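You operate a simulated robot arm through the tools that you are given. There is no shell and no other tool. Be economical: measure what you need, move in short steps, check, and stop when the job is done.

Carry out the task below with a simulated two-armed robot. There is one attempt and no reset: what you move stays moved.

TASK
Put the lid tub on top of the round plate. Then put the beaker two on the top of the pump bench away on the rack shelf four. Then stack the bag that says "L75" from the top of the pump bench on top of the bag labelled "L79". Then take the purple brush and put it on top of the square plate. Then take the lid off the lemon tub on the top of the steel table and lay it down there. Then take the small jar marked "0 2 1" from the top of the pump bench and leave it on the trough drainer. Then put the water glass on the ledge before the belt. Then take the water bottle from the top of the pump bench and put it on the trough drainer. Do these in the order given. Set down upright: beaker two, small jar, water glass, water bottle.

The check looks at the end state, three seconds after you hand in, the way a careful person would. Anything else that was tipped, shoved, dropped, spilled or broken makes it a failure. Lids that push on must go on centred and level and be pressed home; caps that screw on are set level and turned clockwise until they are tight.

THE ROBOT
Two 6-joint arms with two-finger grippers on one trunk, on a base that drives. Base frame: it is fixed to the floor where the robot stands at the start and does not move with it; the origin is under the middle of the robot, x ahead of it, y to its left, z up; the surface under the hand at the start is at about z = 0.9. Readings come in m, rad, newtons and seconds.
The left shoulder is at the start at [0.03, 0.178, 1.038], the right one opposite. With the tool pointing down near the work surface each hand reaches from about 0.38 to 0.84 m from the robot's upright axis, wherever it stands, measured 20 degrees to its own side. Places, roughly: bag [-7.25, -5.5, 1]; beaker two [-7.25, -5.75, 0.75]; ledge before the belt (20x13 cm) [-6.38, -8.4, 0.84]; purple brush (15x6x10 cm) [-2.8, 1.9, 1]; rack shelf four [-4.3, -10.2, 1.3]; round plate (17x17x6 cm) [-2.1, 1.8, 0.9]; small jar [-7.25, -4.25, 0.75]; square plate (16x16x6 cm) [-2.3, 1.8, 0.9]; trough drainer [-4.6, -1, 0.8]; tub [0.75, 0, 1]; water bottle [-7.25, -5, 1]; water glass [-7.25, -4.75, 0.75]. Payload 2.54 kg a hand.
Tool frame (each hand has its own): the origin (TCP) lies between the finger pads and is the grasp point; the fingertips stand 0.03 m ahead of it; z points along the fingers, y is the line along which they close. Largest opening 0.116 m; the body of the gripper starts 0.095 m behind the TCP.
Orientation is told as [roll, pitch, yaw] about the base's x, y, z axes, in that order, counted from this pose: with the fingers straight down and closing along the base's y, the tool's x points along the base's -x, its y along +y and its z along -z.

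THE INTERFACE
- The arms move only by the tool apply_moves. It takes "left_increments", "right_increments" or both (then of equal length, played together; a hand with none holds still); each is a list of rows, each a list of 7 numbers: the turn, a rotation vector about the tool's x, y, z in units of 180 degrees (1.0 is 180 degrees), then the shift along the tool's x, y, z in units of 150 mm (1.0 is 150 mm), then the opening, from 0 (shut) to 1 (fully open). In form: [[ax, ay, az, x, y, z, jaw], ...]. A call has 1 to 12 rows; each row is the pose to reach, as a shift and turn from the pose commanded when the call began, along the tool's axes at that moment. A call with a number of a shift or a turn outside -1 to 1 is refused whole. Rows are played at 5 a second. More than 0.05 m and 0.15 rad between two rows, or a gripper value outside its range, and nothing of the call is played. Where a pose cannot be reached the arm comes as near as it can. A force on the tool above 40 N (or 10 N above the force at the start of the call, whichever is more), or a blocked arm, ends the call early, and 0.2 s more pass. Each finger travels about 0.153 m/s and halts on what it meets, pressing with about 31 N; the grip force reading is that of the motor and also rises with nothing between the fingers. The clock runs only during rows and for 0.2 s after the last one: add rows that repeat a pose to give the fingers time. The reply holds the time, the measured pose of the TCP, the force on the tool along the base axes, the opening and the grip force, in the units named above and with some noise, with the torque about the TCP (base axes, N m) and any sound that the robot's microphone picked up.
- Cameras (640 x 400 px; columns grow to the right, rows downward): "scene" is now at [0.0352, 0.0005, 1.7486]; the picture's right is [0.09, -1.00, 0.00], its down [-0.80, -0.07, -0.60] and it looks along [0.60, 0.05, -0.80] (base axes); focal length 280 px, centre (320, 200). "left" rides on the left gripper at [0.069, 0.015, -0.122] in its tool frame; the picture's right is [-0.21, 0.98, 0.00], its down [-0.83, -0.18, -0.53] and it looks along [-0.52, -0.11, 0.85] (tool axes); focal length 251 px, centre (320, 200). "right" rides on the right gripper at [0.069, -0.015, -0.122] in its tool frame; the picture's right is [0.21, 0.98, 0.00], its down [-0.83, 0.18, -0.53] and it looks along [-0.52, 0.11, 0.85] (tool axes); focal length 251 px, centre (320, 200). There is no depth. A picture from a camera that has moved, and an enlarged one, comes with that camera's place and axes in the base frame and with its lens. The place of the scene camera against the robot may be out by one fixed shift of up to 0.012 m in any direction.
- camera(camera): a new picture of that camera. It takes no simulated time.
- raise_lower(by): slides the trunk up (or, below 0, down) by that many m; the arms and the scene camera ride with it, the base frame stays. It gives what a move gives, with no picture.
- base_move(legs): drives the robot by 1 to 6 legs, each [ahead, left, turn to the left] in m, m and rad, along the robot's own axes; the way and the turn of a leg run together, so that a leg with both is an arc; at most 1.5 m and 3.142 rad a leg. The arms and the cameras ride along, it lands a little off, and it stops where it bumps. It gives what a move gives.
- head_to(pan, tilt): turns the head with the scene camera to pan (to the left, within 2.496 rad either way) and tilt (down, from -0.506 to 1.204), counted from straight ahead of the robot. It gives what a move gives.
- close_up(camera, box): a new picture of the part [left, top, right, bottom] of that camera's present view, enlarged. It takes no simulated time.
- finish_job(): hands the job in; it is judged then, once.

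Go step by step. Nothing tells you exact positions but the pictures and the camera data: compare them with the known pose of the tool, close in by small moves and look again before you grip or let go. The budget is 217 turns and 212 pictures, counting those below and the enlarged ones. Unless the task says otherwise, let go and move clear before handing in, and close with one line.

The tools are called after "Emit:" as a command line: name --argument value ..., lists and objects as JSON in quotes. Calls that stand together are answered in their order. apply_moves: Moves the arms, as the interface text tells. Its arguments: {"type":"object","properties":{"left_increments":{"type":"array"},"right_increments":{"type":"array"}},"required":[]} The other tools are called the same way: raise_lower (by) slides the trunk up or down; base_move (legs) drives the base; head_to (pan, tilt) turns the head that bears the scene camera; camera (camera) takes a picture; close_up (camera, box) takes an enlarged picture of a part of a camera's view; finish_job () hands the job in.

At the start:

```text
t: 0.0
left_ee_pos: [0.436, 0.2527, 1.2208]
left_tcp_rot: [-0.001, 0.0, 0.002]
left_contact_force: [0.2, -0.8, -0.4]
left_wrist_torque: [-0.02, 0.05, 0.02]
left_gripper_width: 0.116
left_grasp_force: 0.0
right_ee_pos: [0.4464, -0.1542, 1.1969]
right_tcp_rot: [0.0, 0.0, -0.001]
right_contact_force: [-0.8, 0.6, 0.0]
right_wrist_torque: [0.0, -0.02, 0.03]
right_gripper_width: 0.1158
right_grasp_force: 0.0
trunk travel left (down, up): [-0.25, 0.29]
robot x, y, heading: [0.0028, 0.0008, -0.003]
head pan, tilt: [0.087, 0.925]
```

scene: 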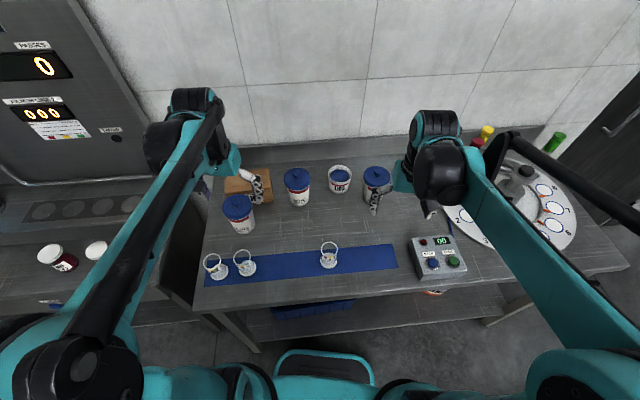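
right: 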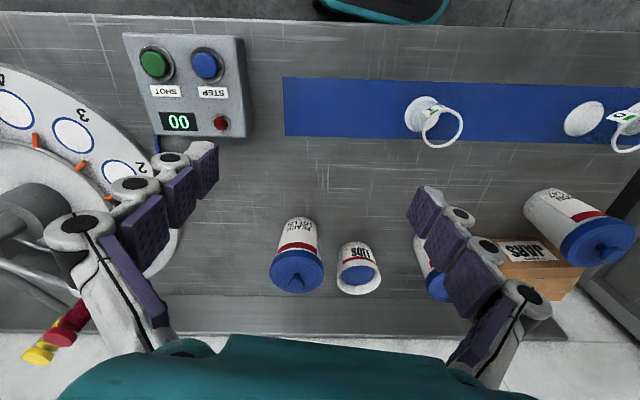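
left: 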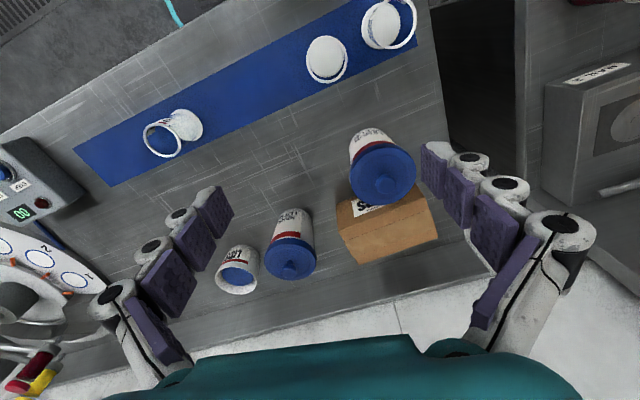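

I see a steel table with several tubs, a blue strip, and a carousel. I'll enlarge the view to read the labels on the tubs.

Emit:
close_up --camera "scene" --box '[200, 150, 420, 290]'

Emit:
close_up --camera "left" --box '[120, 100, 460, 310]'

Emit:
close_up --camera "right" --box '[250, 80, 640, 320]'

```text
2.86 times, centred on (310, 220) of scene
camera zoom: at [0.0352, 0.0005, 1.7486], right [0.09, -1.0, 0.0], down [-0.8, -0.07, -0.6], along [0.6, 0.05, -0.8], focal length 800 px, centre (349, 143)
```

zoom: 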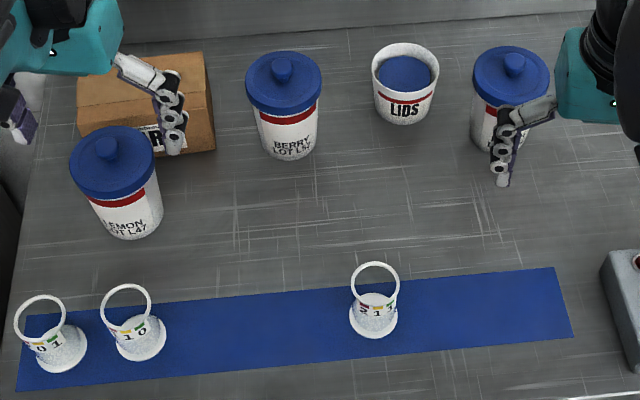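

```text
1.88 times, centred on (290, 205) of left
camera zoom: at [0.3692, 0.2688, 1.3442], right [0.21, 0.98, 0.0], down [0.83, -0.18, 0.53], along [0.52, -0.11, -0.85], focal length 473 px, centre (376, 191)
```

zoom: 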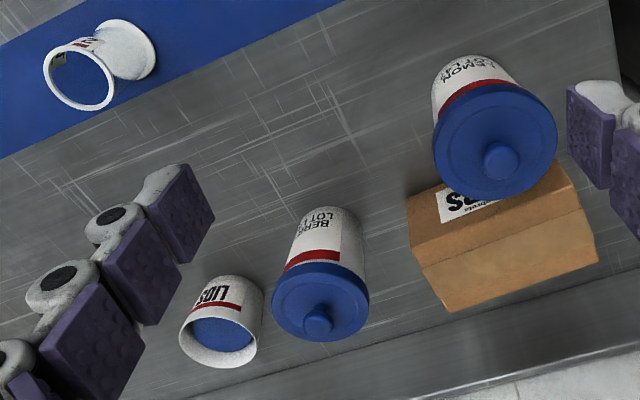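

```text
1.64 times, centred on (445, 200) of right
camera zoom: at [0.3768, -0.1704, 1.3178], right [-0.21, 0.98, 0.0], down [0.83, 0.18, 0.53], along [0.52, 0.11, -0.85], focal length 413 px, centre (115, 200)
```

zoom: 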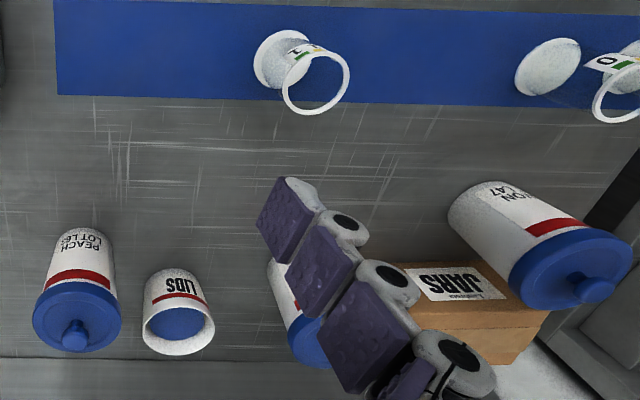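

The LIDS tub stands near (0.73, -0.01), about 9 cm tall, with its rim at z ≈ 0.99. I'll bring the right hand towards it from above.

Emit:
apply_moves --right_increments '[[0, 0, 0, -0.25, 0.12, 0, 1], [0, 0, 0, -0.5, 0.24, 0, 1], [0, 0, 0, -0.75, 0.36, 0, 1], [0, 0, 0, -1, 0.48, 0, 1]]'

Emit:
apply_moves --right_increments '[[0, 0, 0, -0.25, 0.12, 0.1, 1], [0, 0, 0, -0.5, 0.24, 0.2, 1], [0, 0, 0, -0.75, 0.36, 0.3, 1], [0, 0, 0, -0.85, 0.44, 0.4, 1]]'

Emit:
camera --camera "right"

Emit:
camera --camera "scene"

```text
t: 1.0
left_ee_pos: [0.4392, 0.2526, 1.2206]
left_tcp_rot: [0.001, 0.001, 0.001]
left_contact_force: [-0.3, 0.4, -0.5]
left_wrist_torque: [-0.01, 0.02, -0.01]
left_gripper_width: 0.1159
left_grasp_force: 0.1
right_ee_pos: [0.5983, -0.0854, 1.1986]
right_tcp_rot: [-0.001, 0.002, -0.001]
right_contact_force: [-0.1, -0.1, -0.2]
right_wrist_torque: [-0.02, 0.04, 0.0]
right_gripper_width: 0.1162
right_grasp_force: 0.0
trunk travel left (down, up): [-0.25, 0.29]
robot x, y, heading: [-0.002, -0.0037, 0.001]
head pan, tilt: [0.087, 0.925]
```

```text
t: 2.0
left_ee_pos: [0.4377, 0.253, 1.2209]
left_tcp_rot: [0.001, 0.0, 0.0]
left_contact_force: [0.3, -0.7, 0.1]
left_wrist_torque: [0.0, -0.06, 0.02]
left_gripper_width: 0.1161
left_grasp_force: 0.0
right_ee_pos: [0.724, -0.0162, 1.1367]
right_tcp_rot: [0.0, -0.001, 0.0]
right_contact_force: [-0.4, -1.0, 0.0]
right_wrist_torque: [0.0, -0.01, 0.03]
right_gripper_width: 0.1159
right_grasp_force: 0.1
trunk travel left (down, up): [-0.25, 0.29]
robot x, y, heading: [0.0015, -0.0001, 0.001]
head pan, tilt: [0.087, 0.925]
```

```text
205 pictures are left
camera right: at [0.6533, -0.0312, 1.2572], right [-0.21, 0.98, 0.0], down [0.83, 0.18, 0.53], along [0.52, 0.11, -0.85], focal length 251 px, centre (320, 200)
```

right: 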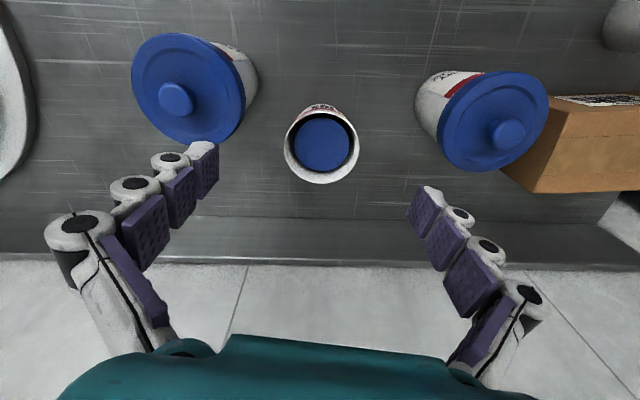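

```text
204 pictures are left
camera scene: at [0.0358, 0.0009, 1.7486], right [0.09, -1.0, 0.0], down [-0.8, -0.07, -0.6], along [0.6, 0.05, -0.8], focal length 280 px, centre (320, 200)
```

scene: 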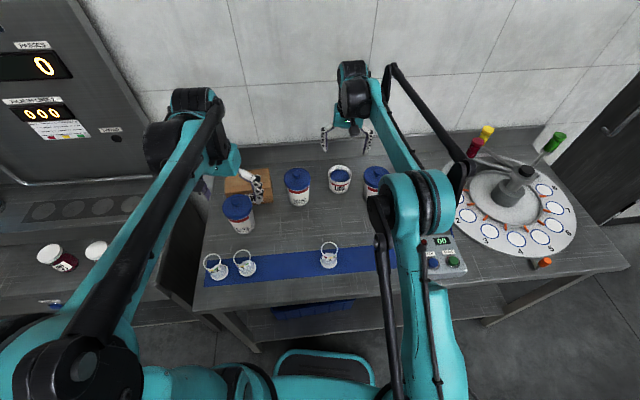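

The tub's rim centre works out at about (0.743, -0.010). I'll line up with a slightly reduced opening to clear the peach tub, go down to just above the rim and check.

Emit:
apply_moves --right_increments '[[0, 0, 0, -0.1, 0.035, 0.2, 0.88], [0, 0, 0, -0.12, 0.035, 0.4, 0.88], [0, 0, 0, -0.12, 0.035, 0.6, 0.88]]'

Emit:
camera --camera "right"

Emit:
close_up --camera "scene" --box '[270, 110, 430, 210]'

```text
t: 2.8
left_ee_pos: [0.4386, 0.2529, 1.2205]
left_tcp_rot: [-0.001, 0.0, 0.001]
left_contact_force: [0.5, 0.2, -0.8]
left_wrist_torque: [0.02, 0.03, -0.01]
left_gripper_width: 0.116
left_grasp_force: 0.0
right_ee_pos: [0.7416, -0.0096, 1.0441]
right_tcp_rot: [0.001, 0.002, 0.0]
right_contact_force: [1.0, -0.2, -0.8]
right_wrist_torque: [0.0, -0.01, 0.01]
right_gripper_width: 0.1019
right_grasp_force: 0.0
trunk travel left (down, up): [-0.25, 0.29]
robot x, y, heading: [-0.0009, 0.0002, 0.002]
head pan, tilt: [0.087, 0.925]
```

```text
203 pictures are left
camera right: at [0.6733, -0.0253, 1.1653], right [-0.21, 0.98, 0.0], down [0.83, 0.18, 0.53], along [0.52, 0.11, -0.85], focal length 251 px, centre (320, 200)
```

right: 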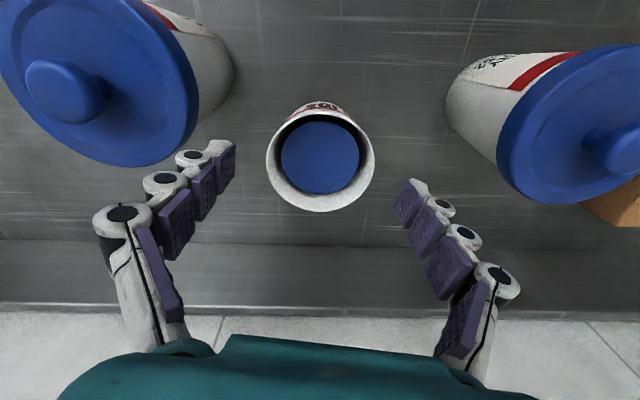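

```text
4.00 times, centred on (350, 160) of scene
camera zoom: at [0.0368, 0.0008, 1.7486], right [0.09, -1.0, 0.0], down [-0.8, -0.07, -0.6], along [0.6, 0.05, -0.8], focal length 1119 px, centre (200, 360)
```

zoom: 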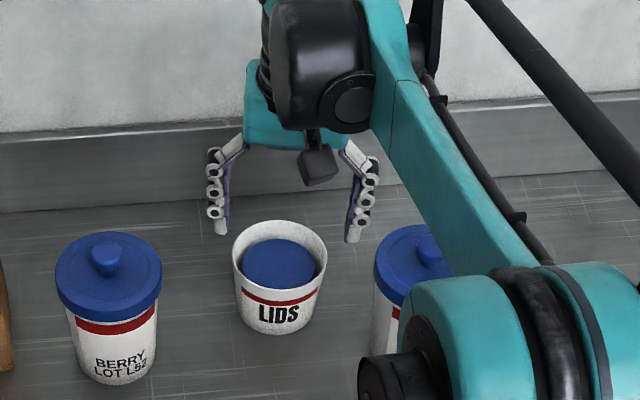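

The hand is centred on the rim, which is about 0.084 m across with its top at z ≈ 0.98. I'll go down and grip.

Emit:
apply_moves --right_increments '[[0, 0, 0, -0.02, 0.005, 0.2, 0.88], [0, 0, 0, -0.03, 0.005, 0.4, 0.88], [0, 0, 0, -0.03, 0.005, 0.62, 0.88], [0, 0, 0, -0.03, 0.005, 0.62, 0.65], [0, 0, 0, -0.03, 0.005, 0.62, 0.6], [0, 0, 0, -0.03, 0.005, 0.62, 0.6]]'

Emit:
camera --camera "right"

```text
t: 4.2
left_ee_pos: [0.4362, 0.253, 1.2218]
left_tcp_rot: [0.0, 0.0, 0.0]
left_contact_force: [-0.8, -0.1, 0.9]
left_wrist_torque: [0.0, 0.03, -0.01]
left_gripper_width: 0.1161
left_grasp_force: 0.1
right_ee_pos: [0.7453, -0.0107, 0.9527]
right_tcp_rot: [0.0, -0.001, 0.0]
right_contact_force: [2.0, 1.3, 7.2]
right_wrist_torque: [0.24, -0.07, 0.0]
right_gripper_width: 0.086
right_grasp_force: 30.8
trunk travel left (down, up): [-0.25, 0.29]
robot x, y, heading: [-0.0035, -0.0026, -0.006]
head pan, tilt: [0.087, 0.925]
```

```text
201 pictures are left
camera right: at [0.6753, -0.0255, 1.0744], right [-0.21, 0.98, 0.0], down [0.83, 0.18, 0.53], along [0.52, 0.11, -0.85], focal length 251 px, centre (320, 200)
```

right: 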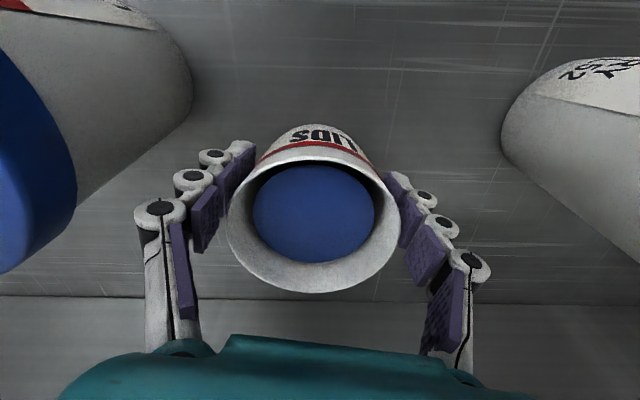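

The tub is gripped (0.086 m, 31 N). I'll lift it straight up and draw it in.

Emit:
apply_moves --right_increments '[[0, 0, 0, 0, 0, -0.2, 0.5], [0, 0, 0, 0, 0, -0.5, 0.5], [0, 0, 0, 0, 0, -0.8, 0.5], [0, 0, 0, 0, 0, -1, 0.5]]'

Emit:
apply_moves --right_increments '[[0, 0, 0, 0.3, -0.2, -0.2, 0.5], [0, 0, 0, 0.6, -0.4, -0.4, 0.5], [0, 0, 0, 0.8, -0.6, -0.5, 0.5], [0, 0, 0, 1, -0.8, -0.6, 0.5]]'

Emit:
apply_moves --right_increments '[[0, 0, 0, 0.3, 0, -0.1, 0.5], [0, 0, 0, 0.6, 0, -0.2, 0.5], [0, 0, 0, 0.8, 0, -0.2, 0.5], [0, 0, 0, 1, 0, -0.2, 0.5]]'

Emit:
head_to --pan 2.4 --tilt 0.4

Emit:
camera --camera "scene"

Emit:
camera --camera "right"

```text
t: 5.2
left_ee_pos: [0.4382, 0.2535, 1.2217]
left_tcp_rot: [0.0, -0.001, 0.0]
left_contact_force: [-0.1, -0.3, 0.3]
left_wrist_torque: [0.0, 0.05, 0.0]
left_gripper_width: 0.1162
left_grasp_force: 0.0
right_ee_pos: [0.744, -0.0121, 1.1022]
right_tcp_rot: [-0.001, 0.0, -0.001]
right_contact_force: [-0.9, 0.2, -1.5]
right_wrist_torque: [0.01, 0.01, -0.02]
right_gripper_width: 0.0857
right_grasp_force: 30.7
trunk travel left (down, up): [-0.25, 0.29]
robot x, y, heading: [0.0009, 0.0036, -0.003]
head pan, tilt: [0.087, 0.925]
```

```text
refused: row 1 steps farther than a row can; nothing moved
```

```text
t: 6.2
left_ee_pos: [0.4352, 0.2534, 1.2213]
left_tcp_rot: [0.001, -0.002, -0.001]
left_contact_force: [-0.7, 0.0, 0.3]
left_wrist_torque: [0.02, -0.01, 0.0]
left_gripper_width: 0.116
left_grasp_force: 0.0
right_ee_pos: [0.5936, -0.0089, 1.1312]
right_tcp_rot: [0.0, -0.003, 0.0]
right_contact_force: [-0.7, 0.4, -1.7]
right_wrist_torque: [-0.01, 0.02, 0.03]
right_gripper_width: 0.0858
right_grasp_force: 30.8
trunk travel left (down, up): [-0.25, 0.29]
robot x, y, heading: [-0.0019, -0.0006, 0.0]
head pan, tilt: [0.087, 0.925]
```

```text
t: 8.3
left_ee_pos: [0.4372, 0.2531, 1.2207]
left_tcp_rot: [-0.001, -0.002, -0.001]
left_contact_force: [-0.1, 0.3, -0.1]
left_wrist_torque: [0.0, 0.0, 0.0]
left_gripper_width: 0.116
left_grasp_force: 0.1
right_ee_pos: [0.5959, -0.0089, 1.1309]
right_tcp_rot: [0.002, -0.001, 0.0]
right_contact_force: [0.4, -0.3, -0.6]
right_wrist_torque: [0.0, -0.02, -0.01]
right_gripper_width: 0.0857
right_grasp_force: 30.9
trunk travel left (down, up): [-0.25, 0.29]
robot x, y, heading: [-0.0012, -0.0012, 0.0]
head pan, tilt: [2.4, 0.4]
```

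```text
200 pictures are left
camera scene: at [-0.1067, 0.0567, 1.7935], right [0.68, 0.74, 0.0], down [0.29, -0.26, -0.92], along [-0.68, 0.62, -0.39], focal length 280 px, centre (320, 200)
```

scene: 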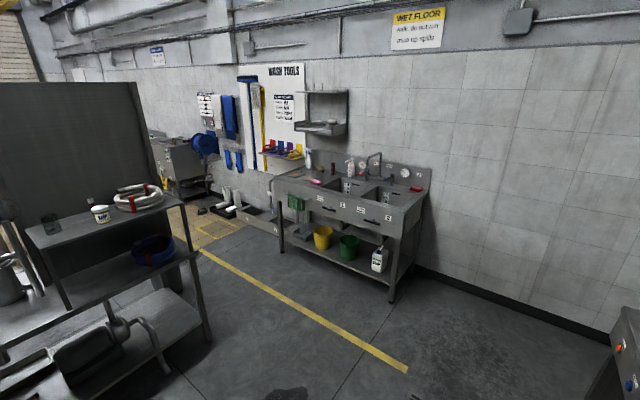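

```text
199 pictures are left
camera right: at [0.5268, -0.0245, 1.2527], right [-0.21, 0.98, 0.0], down [0.83, 0.18, 0.53], along [0.52, 0.11, -0.85], focal length 251 px, centre (320, 200)
```

right: 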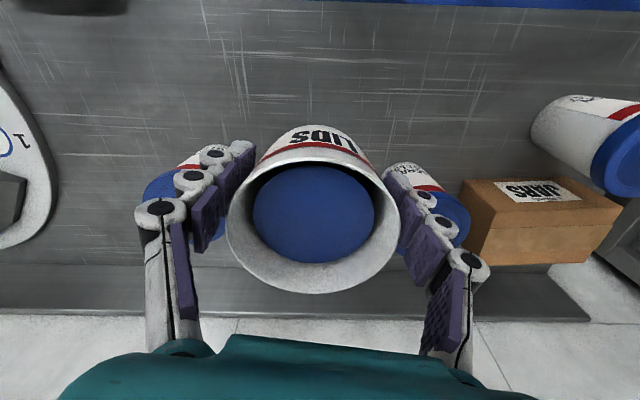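

The tub is held. To the rear left I see a wash sink and a "WASH TOOLS" board; I'll zoom there to find the plates, and retract the arm further before driving.

Emit:
close_up --camera "scene" --box '[180, 60, 440, 310]'

Emit:
apply_moves --right_increments '[[0, 0, 0, 0.25, -0.2, -0.1, 0.5], [0, 0, 0, 0.5, -0.4, -0.2, 0.5], [0, 0, 0, 0.75, -0.6, -0.3, 0.5], [0, 0, 0, 0.95, -0.8, -0.4, 0.5]]'

Emit:
head_to --pan -2.4 --tilt 0.4

Emit:
camera --camera "scene"

```text
1.60 times, centred on (310, 185) of scene
camera zoom: at [-0.1067, 0.0567, 1.7935], right [0.68, 0.74, 0.0], down [0.29, -0.26, -0.92], along [-0.68, 0.62, -0.39], focal length 448 px, centre (336, 224)
```

zoom: 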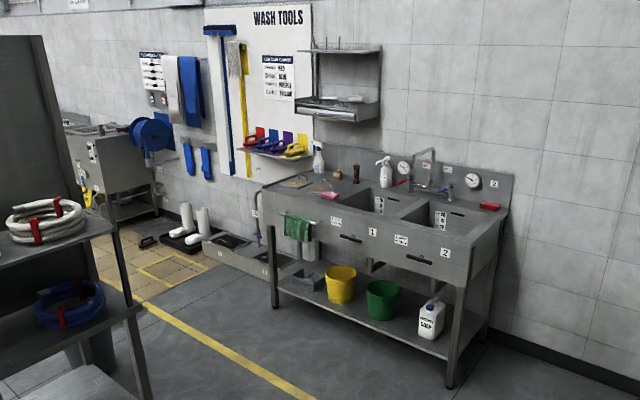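

```text
refused: row 1 steps farther than a row can; nothing moved
```

```text
t: 12.1
left_ee_pos: [0.4368, 0.2523, 1.221]
left_tcp_rot: [-0.001, -0.001, 0.0]
left_contact_force: [0.2, 0.3, -0.3]
left_wrist_torque: [-0.02, 0.0, 0.01]
left_gripper_width: 0.116
left_grasp_force: 0.1
right_ee_pos: [0.5959, -0.0096, 1.1325]
right_tcp_rot: [0.0, -0.002, 0.0]
right_contact_force: [0.3, 0.8, -1.0]
right_wrist_torque: [0.01, 0.05, 0.01]
right_gripper_width: 0.0857
right_grasp_force: 31.3
trunk travel left (down, up): [-0.25, 0.29]
robot x, y, heading: [-0.0035, -0.0001, 0.002]
head pan, tilt: [-2.4, 0.4]
```

```text
197 pictures are left
camera scene: at [-0.1067, -0.0685, 1.7935], right [-0.68, 0.74, 0.0], down [0.29, 0.26, -0.92], along [-0.68, -0.62, -0.39], focal length 280 px, centre (320, 200)
```

scene: 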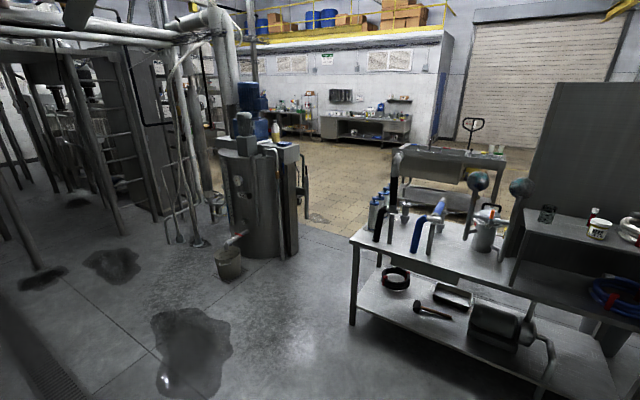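

The hall is large: the sink lies behind left around (-2, 1.7), and a bench lies behind me. I'll pull the arm in, back off from the table, turn left and drive to in front of the sink.

Emit:
apply_moves --right_increments '[[0, 0, 0, 0.2, -0.2, -0.1, 0.5], [0, 0, 0, 0.4, -0.4, -0.2, 0.5], [0, 0, 0, 0.6, -0.6, -0.3, 0.5], [0, 0, 0, 0.8, -0.8, -0.4, 0.5], [0, 0, 0, 1, -0.9, -0.4, 0.5]]'

Emit:
base_move --legs '[[-0.6, 0, 0], [0, 0, 1.571], [1.0, 0, 0]]'

Emit:
head_to --pan 0.8 --tilt 0.6

Emit:
camera --camera "scene"

```text
t: 13.3
left_ee_pos: [0.435, 0.2528, 1.2214]
left_tcp_rot: [-0.003, 0.0, -0.001]
left_contact_force: [-0.5, 0.5, 0.4]
left_wrist_torque: [0.01, -0.03, 0.04]
left_gripper_width: 0.1158
left_grasp_force: 0.1
right_ee_pos: [0.4446, -0.1444, 1.1927]
right_tcp_rot: [0.0, -0.001, 0.0]
right_contact_force: [0.3, -0.6, -0.2]
right_wrist_torque: [0.03, -0.02, 0.03]
right_gripper_width: 0.0855
right_grasp_force: 31.7
trunk travel left (down, up): [-0.25, 0.29]
robot x, y, heading: [0.001, -0.0011, -0.001]
head pan, tilt: [-2.4, 0.4]
```

```text
t: 25.3
left_ee_pos: [-0.8477, 1.4373, 1.2218]
left_tcp_rot: [0.001, 0.001, 1.576]
left_contact_force: [0.0, -0.1, 0.3]
left_wrist_torque: [-0.01, -0.01, -0.01]
left_gripper_width: 0.1162
left_grasp_force: 0.0
right_ee_pos: [-0.452, 1.4493, 1.1913]
right_tcp_rot: [-0.001, -0.001, 1.575]
right_contact_force: [1.2, 1.2, -2.2]
right_wrist_torque: [-0.06, 0.0, 0.0]
right_gripper_width: 0.0847
right_grasp_force: 30.8
trunk travel left (down, up): [-0.25, 0.29]
robot x, y, heading: [-0.5937, 1.0035, 1.571]
head pan, tilt: [-2.4, 0.4]
```

```text
t: 28.0
left_ee_pos: [-0.8485, 1.4375, 1.2214]
left_tcp_rot: [-0.001, -0.001, 1.576]
left_contact_force: [0.1, 0.4, 0.0]
left_wrist_torque: [0.03, 0.02, 0.04]
left_gripper_width: 0.1162
left_grasp_force: 0.0
right_ee_pos: [-0.4522, 1.4505, 1.1921]
right_tcp_rot: [0.001, 0.001, 1.575]
right_contact_force: [-0.3, 0.0, -1.2]
right_wrist_torque: [0.0, 0.02, 0.0]
right_gripper_width: 0.0849
right_grasp_force: 31.5
trunk travel left (down, up): [-0.25, 0.29]
robot x, y, heading: [-0.5935, 0.9984, 1.576]
head pan, tilt: [0.799, 0.6]
```

```text
196 pictures are left
camera scene: at [-0.6661, 1.0281, 1.7752], right [0.69, 0.72, 0.0], down [0.41, -0.39, -0.83], along [-0.59, 0.57, -0.57], focal length 280 px, centre (320, 200)
```

scene: 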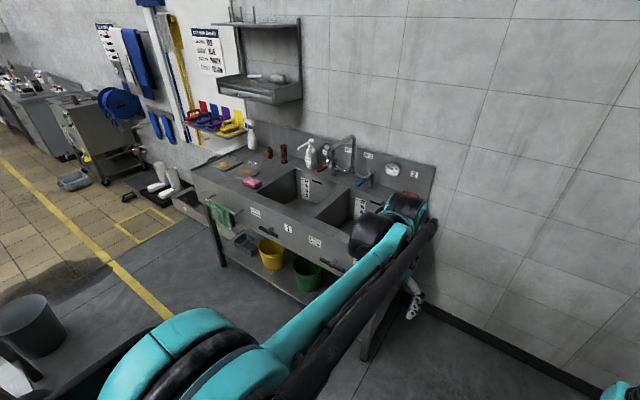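

The sink is ahead to the left. I'll zoom in on its left end for the plates.

Emit:
close_up --camera "scene" --box '[180, 80, 440, 240]'

```text
2.46 times, centred on (310, 160) of scene
camera zoom: at [-0.6661, 1.0281, 1.7752], right [0.69, 0.72, 0.0], down [0.41, -0.39, -0.83], along [-0.59, 0.57, -0.57], focal length 689 px, centre (345, 298)
```

zoom: 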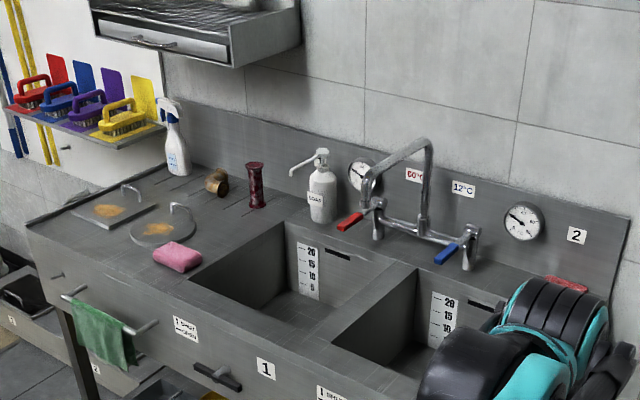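

The round plate is at about (-2.13, 1.79) and the square one to its left, each with a loop handle at the rear edge. I'll strafe left along the sink and close in.

Emit:
base_move --legs '[[0, 0.85, 0], [0, 0.85, 0], [0.15, 0, 0]]'

Emit:
head_to --pan -0.1 --tilt 0.85

Emit:
camera --camera "scene"

```text
t: 37.7
left_ee_pos: [-2.5535, 1.6095, 1.2214]
left_tcp_rot: [-0.001, 0.001, 1.567]
left_contact_force: [0.5, 0.3, -0.8]
left_wrist_torque: [-0.09, 0.03, 0.0]
left_gripper_width: 0.116
left_grasp_force: 0.1
right_ee_pos: [-2.1588, 1.6187, 1.192]
right_tcp_rot: [-0.002, 0.002, 1.568]
right_contact_force: [-0.5, 0.9, -1.7]
right_wrist_torque: [-0.03, -0.02, 0.0]
right_gripper_width: 0.0845
right_grasp_force: 31.3
trunk travel left (down, up): [-0.25, 0.29]
robot x, y, heading: [-2.3047, 1.1726, 1.563]
head pan, tilt: [0.799, 0.6]
```

```text
t: 38.9
left_ee_pos: [-2.5534, 1.6102, 1.2219]
left_tcp_rot: [0.0, -0.001, 1.569]
left_contact_force: [0.6, -0.6, -0.6]
left_wrist_torque: [0.03, 0.02, 0.02]
left_gripper_width: 0.1159
left_grasp_force: 0.1
right_ee_pos: [-2.1567, 1.6162, 1.1923]
right_tcp_rot: [0.002, 0.0, 1.568]
right_contact_force: [0.4, 0.8, -1.1]
right_wrist_torque: [0.0, 0.0, 0.0]
right_gripper_width: 0.0847
right_grasp_force: 31.0
trunk travel left (down, up): [-0.25, 0.29]
robot x, y, heading: [-2.301, 1.1738, 1.562]
head pan, tilt: [-0.099, 0.85]
```

```text
194 pictures are left
camera scene: at [-2.3038, 1.2134, 1.7543], right [0.99, -0.1, 0.0], down [-0.08, -0.75, -0.66], along [0.07, 0.66, -0.75], focal length 280 px, centre (320, 200)
```

scene: 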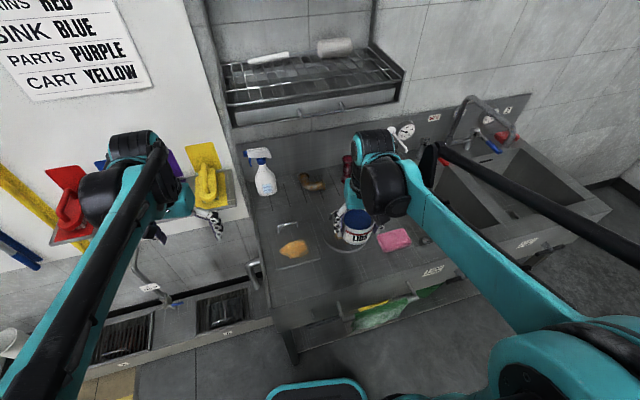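

The tub hangs right in front of the round plate. I'll look with both hand cameras to fix the plate's centre.

Emit:
camera --camera "right"

Emit:
close_up --camera "scene" --box '[240, 140, 440, 300]'

```text
193 pictures are left
camera right: at [-2.1428, 1.5484, 1.3133], right [-0.98, -0.21, 0.0], down [-0.18, 0.83, 0.53], along [-0.11, 0.52, -0.85], focal length 251 px, centre (320, 200)
```

right: 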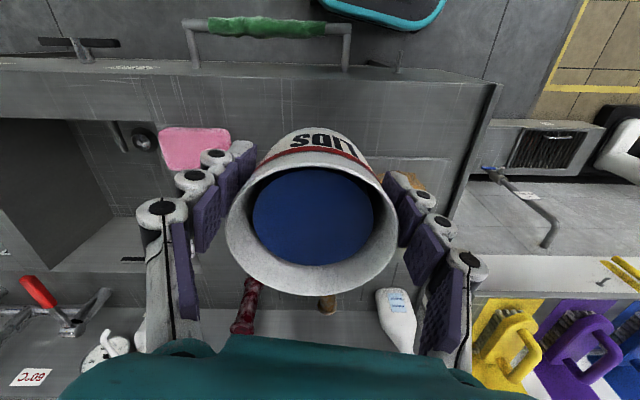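

```text
2.50 times, centred on (340, 220) of scene
camera zoom: at [-2.3038, 1.2134, 1.7543], right [0.99, -0.1, 0.0], down [-0.08, -0.75, -0.66], along [0.07, 0.66, -0.75], focal length 700 px, centre (270, 150)
```

zoom: 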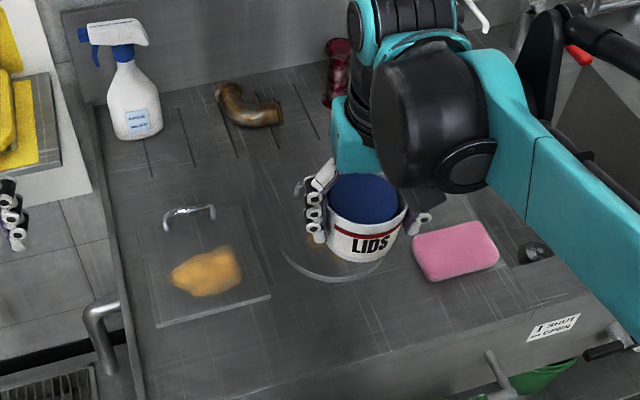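

The tub hides the plate, so I'll shift it right to see the plate clearly.

Emit:
apply_moves --right_increments '[[0, 0, 0, 0, -0.33, 0, 0.5], [0, 0, 0, 0, -0.66, 0, 0.5], [0, 0, 0, 0, -1, 0, 0.5]]'

Emit:
close_up --camera "scene" --box '[240, 140, 440, 300]'

Emit:
camera --camera "left"

```text
refused: row 3 steps farther than a row can; nothing moved
```

```text
2.50 times, centred on (340, 220) of scene
camera zoom: at [-2.3038, 1.2134, 1.7543], right [0.99, -0.1, 0.0], down [-0.08, -0.75, -0.66], along [0.07, 0.66, -0.75], focal length 700 px, centre (270, 150)
```

zoom: 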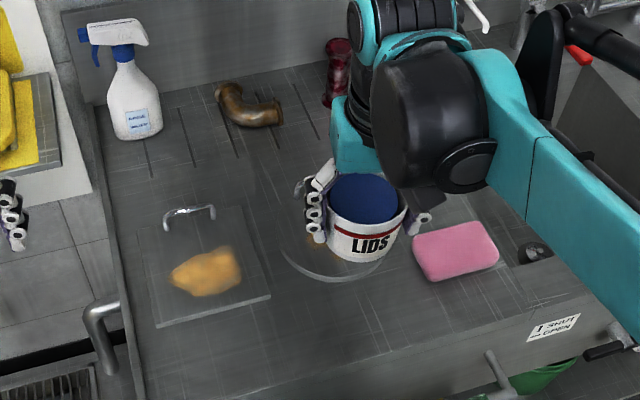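

```text
190 pictures are left
camera left: at [-2.5683, 1.541, 1.3442], right [-0.98, 0.22, 0.0], down [0.18, 0.83, 0.53], along [0.12, 0.52, -0.85], focal length 251 px, centre (320, 200)
```

left: 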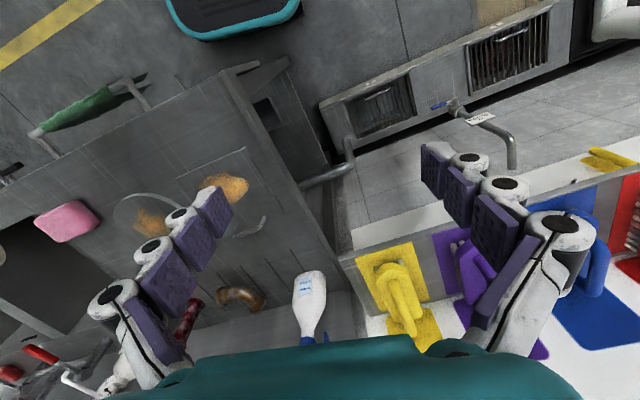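

Emit:
apply_moves --right_increments '[[0, 0, 0, 0, -0.3, 0, 0.5], [0, 0, 0, 0, -0.6, 0, 0.5], [0, 0, 0, 0, -0.9, 0, 0.5]]'

Emit:
close_up --camera "scene" --box '[240, 140, 440, 300]'

```text
t: 39.7
left_ee_pos: [-2.5531, 1.6092, 1.2213]
left_tcp_rot: [0.0, 0.0, 1.568]
left_contact_force: [0.1, 0.7, -0.7]
left_wrist_torque: [0.0, 0.04, 0.01]
left_gripper_width: 0.116
left_grasp_force: 0.0
right_ee_pos: [-2.0206, 1.6198, 1.1933]
right_tcp_rot: [0.001, 0.0, 1.568]
right_contact_force: [0.4, 0.3, -1.2]
right_wrist_torque: [-0.02, 0.03, -0.01]
right_gripper_width: 0.0848
right_grasp_force: 30.9
trunk travel left (down, up): [-0.25, 0.29]
robot x, y, heading: [-2.3021, 1.172, 1.569]
head pan, tilt: [-0.099, 0.85]
```

```text
2.50 times, centred on (340, 220) of scene
camera zoom: at [-2.3017, 1.214, 1.7543], right [0.99, -0.1, 0.0], down [-0.08, -0.75, -0.66], along [0.07, 0.66, -0.75], focal length 700 px, centre (270, 150)
```

zoom: 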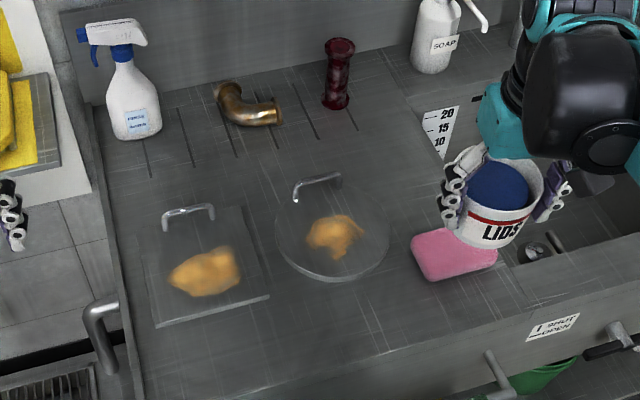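

The round plate's centre is at about (-2.138, 1.803), top z ≈ 0.9, with its handle 7 cm behind the centre. I'll bring the tub over it.

Emit:
apply_moves --right_increments '[[0, 0, 0, -0.2, 0.15, 0, 0.5], [0, 0, 0, -0.4, 0.3, 0, 0.5], [0, 0, 0, -0.6, 0.45, 0, 0.5], [0, 0, 0, -0.8, 0.6, 0, 0.5], [0, 0, 0, -1, 0.75, 0, 0.5]]'

Emit:
apply_moves --right_increments '[[0, 0, 0, -0.11, 0.02, 0.2, 0.5], [0, 0, 0, -0.22, 0.03, 0.45, 0.5], [0, 0, 0, -0.22, 0.03, 0.75, 0.5], [0, 0, 0, -0.22, 0.03, 1, 0.5]]'

Emit:
close_up --camera "scene" --box '[240, 140, 440, 300]'

Emit:
camera --camera "right"

```text
t: 40.9
left_ee_pos: [-2.5555, 1.6101, 1.2211]
left_tcp_rot: [-0.001, -0.001, 1.567]
left_contact_force: [-0.6, 0.9, 0.2]
left_wrist_torque: [-0.01, 0.0, 0.02]
left_gripper_width: 0.116
left_grasp_force: 0.0
right_ee_pos: [-2.1352, 1.7685, 1.1927]
right_tcp_rot: [-0.002, 0.002, 1.567]
right_contact_force: [-0.8, 0.7, -0.8]
right_wrist_torque: [-0.03, -0.03, -0.02]
right_gripper_width: 0.0846
right_grasp_force: 30.6
trunk travel left (down, up): [-0.25, 0.29]
robot x, y, heading: [-2.2993, 1.1706, 1.57]
head pan, tilt: [-0.099, 0.85]
```

```text
t: 41.9
left_ee_pos: [-2.5536, 1.6112, 1.2213]
left_tcp_rot: [-0.001, -0.001, 1.567]
left_contact_force: [-0.2, -0.2, -0.3]
left_wrist_torque: [-0.05, 0.02, 0.01]
left_gripper_width: 0.1163
left_grasp_force: 0.0
right_ee_pos: [-2.1396, 1.8015, 1.0391]
right_tcp_rot: [-0.001, 0.003, 1.568]
right_contact_force: [0.2, -0.5, -1.4]
right_wrist_torque: [-0.05, 0.02, 0.01]
right_gripper_width: 0.0845
right_grasp_force: 30.8
trunk travel left (down, up): [-0.25, 0.29]
robot x, y, heading: [-2.2985, 1.1694, 1.569]
head pan, tilt: [-0.099, 0.85]
```

```text
2.50 times, centred on (340, 220) of scene
camera zoom: at [-2.3035, 1.2151, 1.7543], right [0.99, -0.1, 0.0], down [-0.08, -0.75, -0.66], along [0.07, 0.66, -0.75], focal length 700 px, centre (270, 150)
```

zoom: 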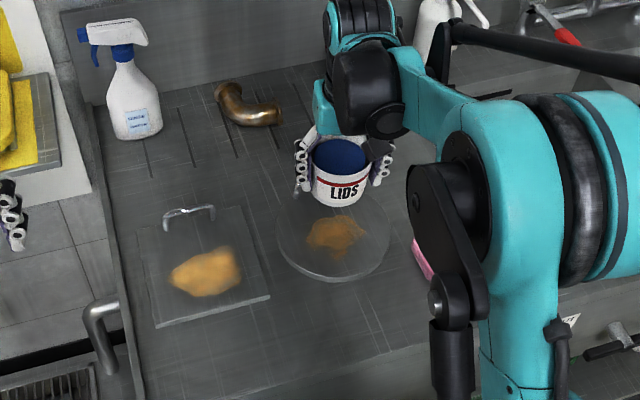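

```text
187 pictures are left
camera right: at [-2.1247, 1.7314, 1.1616], right [-0.98, -0.21, 0.0], down [-0.18, 0.83, 0.53], along [-0.11, 0.52, -0.85], focal length 251 px, centre (320, 200)
```

right: 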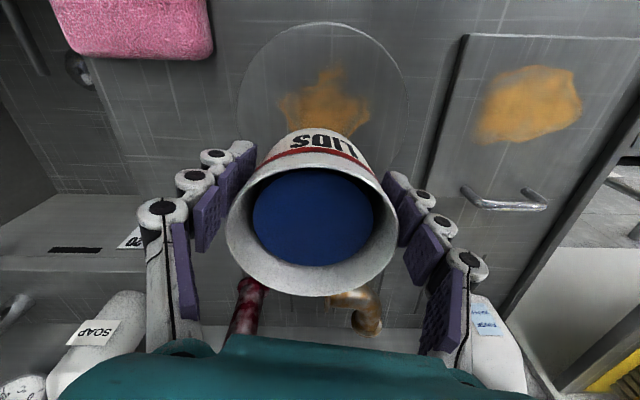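

Both cameras agree the tub is centred over the plate. I'll lower it in stages and feel for contact.

Emit:
apply_moves --right_increments '[[0, 0, 0, 0, 0, 0.2, 0.5], [0, 0, 0, 0, 0, 0.4, 0.5], [0, 0, 0, 0, 0, 0.5, 0.5]]'

Emit:
apply_moves --right_increments '[[0, 0, 0, 0, 0, 0.03, 0.5], [0, 0, 0, 0, 0, 0.05, 0.5]]'

Emit:
close_up --camera "scene" --box '[270, 160, 400, 260]'

```text
t: 42.7
left_ee_pos: [-2.5541, 1.6101, 1.2215]
left_tcp_rot: [0.002, 0.0, 1.566]
left_contact_force: [0.0, -0.3, 0.0]
left_wrist_torque: [-0.01, -0.01, 0.01]
left_gripper_width: 0.1162
left_grasp_force: 0.1
right_ee_pos: [-2.1396, 1.798, 0.9662]
right_tcp_rot: [-0.001, 0.001, 1.569]
right_contact_force: [-0.3, 0.4, -1.6]
right_wrist_torque: [-0.04, 0.01, 0.01]
right_gripper_width: 0.0846
right_grasp_force: 31.3
trunk travel left (down, up): [-0.25, 0.29]
robot x, y, heading: [-2.3037, 1.1705, 1.567]
head pan, tilt: [-0.099, 0.85]
```

```text
t: 43.3
left_ee_pos: [-2.5533, 1.6071, 1.2233]
left_tcp_rot: [-0.001, -0.003, 1.568]
left_contact_force: [-0.7, 0.0, 0.3]
left_wrist_torque: [0.02, 0.0, 0.01]
left_gripper_width: 0.116
left_grasp_force: 0.0
right_ee_pos: [-2.1399, 1.7966, 0.9613]
right_tcp_rot: [0.0, -0.001, 1.567]
right_contact_force: [0.5, -5.2, 19.3]
right_wrist_torque: [0.16, -0.01, 0.01]
right_gripper_width: 0.0839
right_grasp_force: 31.0
trunk travel left (down, up): [-0.25, 0.29]
robot x, y, heading: [-2.3001, 1.1727, 1.569]
head pan, tilt: [-0.099, 0.85]
```

```text
4.00 times, centred on (335, 210) of scene
camera zoom: at [-2.3042, 1.21, 1.7546], right [0.99, -0.1, 0.0], down [-0.08, -0.75, -0.66], along [0.07, 0.66, -0.75], focal length 1119 px, centre (260, 160)
```

zoom: 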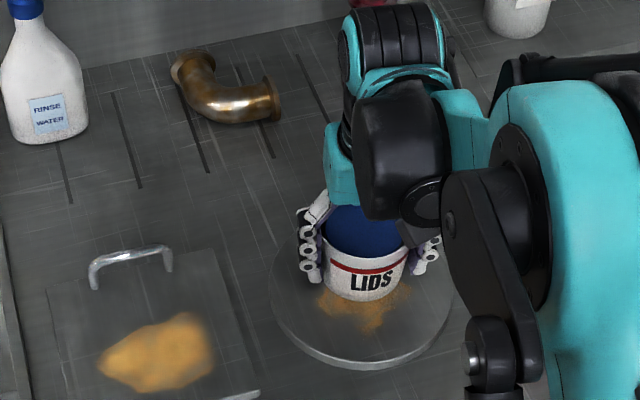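

There is contact (19 N), and the tub stands on the plate. I'll release it and lift away.

Emit:
apply_moves --right_increments '[[0, 0, 0, 0, 0, -0.02, 0.5], [0, 0, 0, 0, 0, -0.02, 0.75], [0, 0, 0, 0, 0, -0.02, 0.92], [0, 0, 0, 0, 0, -0.02, 0.92], [0, 0, 0, 0, 0, -0.3, 0.92], [0, 0, 0, 0, 0, -0.6, 0.92], [0, 0, 0, 0, 0, -0.9, 0.92], [0, 0, 0, 0.3, 0, -0.95, 0.92], [0, 0, 0, 0.6, 0, -1, 0.92], [0, 0, 0, 0.9, 0, -1, 0.92]]'

Emit:
apply_moves --right_increments '[[0, 0, 0, 0, -0.3, 0, 0.92], [0, 0, 0, 0, -0.5, -0.1, 0.92], [0, 0, 0, 0.1, -0.6, -0.3, 0.92]]'

Emit:
camera --camera "scene"

Emit:
close_up --camera "scene" --box '[270, 160, 400, 260]'

```text
t: 45.5
left_ee_pos: [-2.5533, 1.6079, 1.2224]
left_tcp_rot: [-0.001, -0.003, 1.568]
left_contact_force: [0.3, -1.3, 0.2]
left_wrist_torque: [0.05, 0.03, 0.0]
left_gripper_width: 0.1159
left_grasp_force: 0.0
right_ee_pos: [-2.1392, 1.6626, 1.1094]
right_tcp_rot: [0.001, -0.003, 1.569]
right_contact_force: [-0.5, -0.8, 0.7]
right_wrist_torque: [0.04, 0.03, 0.01]
right_gripper_width: 0.1067
right_grasp_force: 0.1
trunk travel left (down, up): [-0.25, 0.29]
robot x, y, heading: [-2.3053, 1.1695, 1.563]
head pan, tilt: [-0.099, 0.85]
```

```text
t: 46.3
left_ee_pos: [-2.5552, 1.6075, 1.2226]
left_tcp_rot: [-0.001, -0.001, 1.569]
left_contact_force: [-0.2, -0.2, 0.1]
left_wrist_torque: [0.02, 0.02, -0.02]
left_gripper_width: 0.1158
left_grasp_force: 0.1
right_ee_pos: [-2.0489, 1.6495, 1.1545]
right_tcp_rot: [-0.001, -0.002, 1.57]
right_contact_force: [-0.2, -0.1, 0.2]
right_wrist_torque: [0.02, 0.03, 0.0]
right_gripper_width: 0.1068
right_grasp_force: 0.0
trunk travel left (down, up): [-0.25, 0.29]
robot x, y, heading: [-2.3024, 1.1678, 1.567]
head pan, tilt: [-0.099, 0.85]
```

```text
185 pictures are left
camera scene: at [-2.3036, 1.2112, 1.7544], right [0.99, -0.1, 0.0], down [-0.08, -0.75, -0.66], along [0.07, 0.66, -0.75], focal length 280 px, centre (320, 200)
```

scene: 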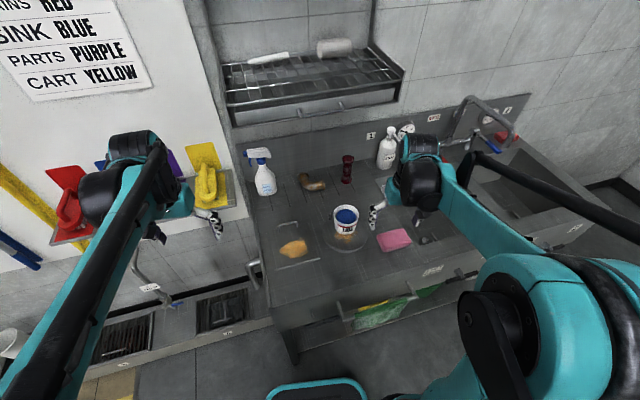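

```text
4.00 times, centred on (335, 210) of scene
camera zoom: at [-2.3036, 1.2112, 1.7544], right [0.99, -0.1, 0.0], down [-0.08, -0.75, -0.66], along [0.07, 0.66, -0.75], focal length 1119 px, centre (260, 160)
```

zoom: 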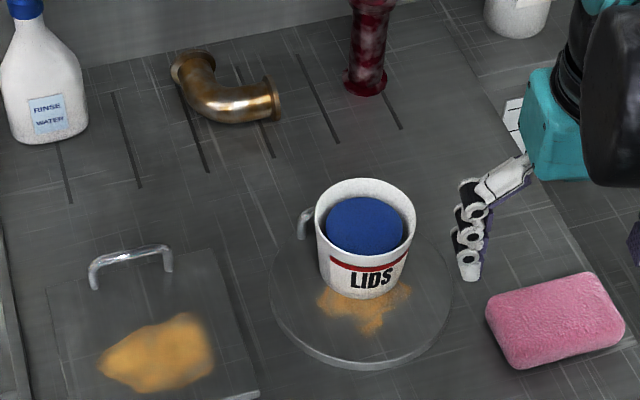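

The tub stands level on the round plate. Now I need a route to the pump bench near (-7.25, -5), so I'll tuck the arm in and look around to the left and behind.

Emit:
apply_moves --right_increments '[[0, 0, 0, 0.3, 0, -0.1, 0.92], [0, 0, 0, 0.6, 0, -0.2, 0.92], [0, 0, 0, 0.8, 0.1, -0.3, 0.92]]'

Emit:
head_to --pan 1.5 --tilt 0.3

Emit:
camera --camera "scene"

Emit:
head_to --pan 2.45 --tilt 0.3

Emit:
camera --camera "scene"

```text
t: 47.1
left_ee_pos: [-2.5543, 1.6067, 1.222]
left_tcp_rot: [0.001, -0.003, 1.567]
left_contact_force: [-0.9, 0.6, -0.5]
left_wrist_torque: [0.04, -0.01, -0.03]
left_gripper_width: 0.1159
left_grasp_force: 0.1
right_ee_pos: [-2.0658, 1.5292, 1.1995]
right_tcp_rot: [-0.002, -0.001, 1.569]
right_contact_force: [0.2, -0.2, 0.4]
right_wrist_torque: [0.03, 0.02, -0.01]
right_gripper_width: 0.1068
right_grasp_force: 0.1
trunk travel left (down, up): [-0.25, 0.29]
robot x, y, heading: [-2.3012, 1.1686, 1.566]
head pan, tilt: [-0.099, 0.85]
```

```text
t: 48.8
left_ee_pos: [-2.5531, 1.61, 1.2213]
left_tcp_rot: [0.0, -0.002, 1.569]
left_contact_force: [-1.3, 0.0, 0.2]
left_wrist_torque: [0.02, -0.03, 0.01]
left_gripper_width: 0.116
left_grasp_force: 0.1
right_ee_pos: [-2.0651, 1.5326, 1.1982]
right_tcp_rot: [0.001, 0.0, 1.568]
right_contact_force: [0.0, 1.2, 0.2]
right_wrist_torque: [-0.01, 0.01, 0.02]
right_gripper_width: 0.1066
right_grasp_force: 0.0
trunk travel left (down, up): [-0.25, 0.29]
robot x, y, heading: [-2.3047, 1.1703, 1.568]
head pan, tilt: [1.499, 0.3]
```

```text
183 pictures are left
camera scene: at [-2.4048, 1.1427, 1.8027], right [0.07, 1.0, 0.0], down [0.3, -0.02, -0.96], along [-0.95, 0.07, -0.3], focal length 280 px, centre (320, 200)
```

scene: 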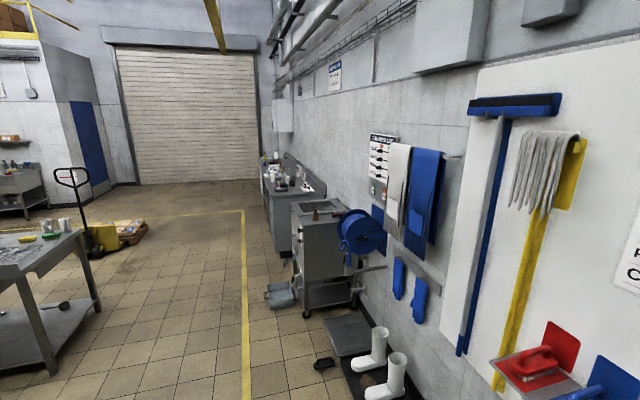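

```text
t: 50.0
left_ee_pos: [-2.5541, 1.6087, 1.2214]
left_tcp_rot: [0.0, -0.002, 1.567]
left_contact_force: [0.5, 0.3, 0.1]
left_wrist_torque: [-0.03, 0.02, 0.02]
left_gripper_width: 0.1161
left_grasp_force: 0.0
right_ee_pos: [-2.0654, 1.5307, 1.1997]
right_tcp_rot: [0.001, 0.0, 1.568]
right_contact_force: [-1.0, 0.7, -0.4]
right_wrist_torque: [0.0, 0.04, -0.02]
right_gripper_width: 0.1069
right_grasp_force: 0.0
trunk travel left (down, up): [-0.25, 0.29]
robot x, y, heading: [-2.3035, 1.1707, 1.564]
head pan, tilt: [2.45, 0.3]
```

```text
182 pictures are left
camera scene: at [-2.3714, 1.0639, 1.8027], right [-0.77, 0.64, 0.0], down [0.19, 0.23, -0.96], along [-0.61, -0.73, -0.3], focal length 280 px, centre (320, 200)
```

scene: 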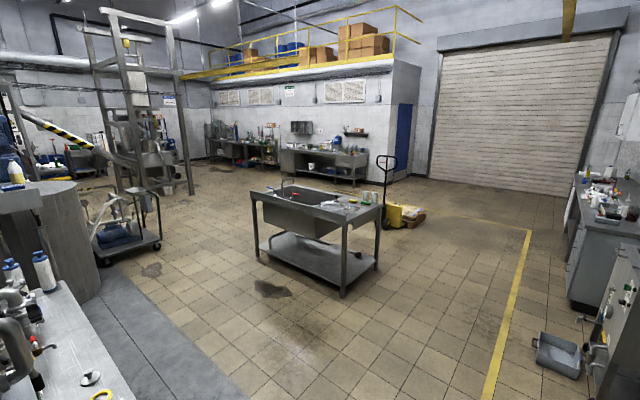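

I can see the trough table in the middle (around x -4…-4.8, y -0.6…-2.1) and benches along the far wall, which should be the pump bench. I'll strafe out, turn to face -x, and go down the open lane east of the trough.

Emit:
base_move --legs '[[0, 0.9, 0], [-0.4, 0, 0], [0, 0, 1.571], [0, 1.4, 0], [0, 1.4, 0]]'

Emit:
head_to --pan 0.4 --tilt 0.25

Emit:
camera --camera "scene"

```text
t: 73.5
left_ee_pos: [-3.6345, -2.2058, 1.2204]
left_tcp_rot: [0.0, 0.001, -3.14]
left_contact_force: [0.3, 0.4, 0.0]
left_wrist_torque: [0.01, -0.01, 0.02]
left_gripper_width: 0.1158
left_grasp_force: 0.1
right_ee_pos: [-3.5615, -1.7159, 1.1987]
right_tcp_rot: [-0.001, 0.0, -3.139]
right_contact_force: [0.8, -0.3, -0.8]
right_wrist_torque: [0.03, -0.01, 0.01]
right_gripper_width: 0.1067
right_grasp_force: 0.0
trunk travel left (down, up): [-0.25, 0.29]
robot x, y, heading: [-3.1967, -1.9503, -3.134]
head pan, tilt: [2.45, 0.3]
```

```text
t: 75.5
left_ee_pos: [-3.6369, -2.2062, 1.221]
left_tcp_rot: [0.0, 0.0, -3.14]
left_contact_force: [-0.7, 0.4, -1.2]
left_wrist_torque: [-0.01, -0.02, 0.01]
left_gripper_width: 0.1158
left_grasp_force: 0.0
right_ee_pos: [-3.5602, -1.717, 1.1984]
right_tcp_rot: [0.0, 0.001, -3.14]
right_contact_force: [0.5, 0.3, -0.8]
right_wrist_torque: [-0.03, -0.04, -0.02]
right_gripper_width: 0.1068
right_grasp_force: 0.0
trunk travel left (down, up): [-0.25, 0.29]
robot x, y, heading: [-3.2039, -1.9515, -3.134]
head pan, tilt: [0.4, 0.25]
```

```text
181 pictures are left
camera scene: at [-3.2647, -1.9947, 1.8074], right [-0.39, 0.92, 0.0], down [0.23, 0.1, -0.97], along [-0.89, -0.38, -0.25], focal length 280 px, centre (320, 200)
```

scene: 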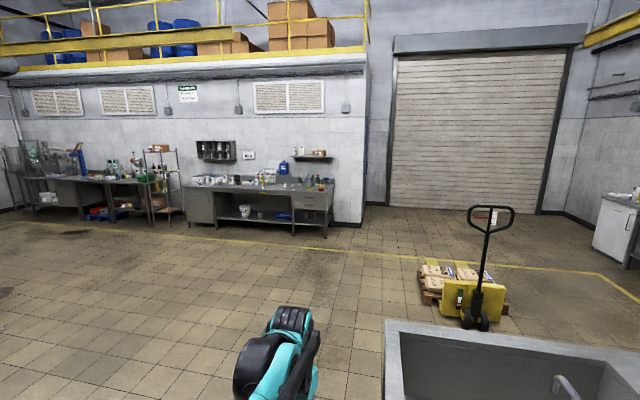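

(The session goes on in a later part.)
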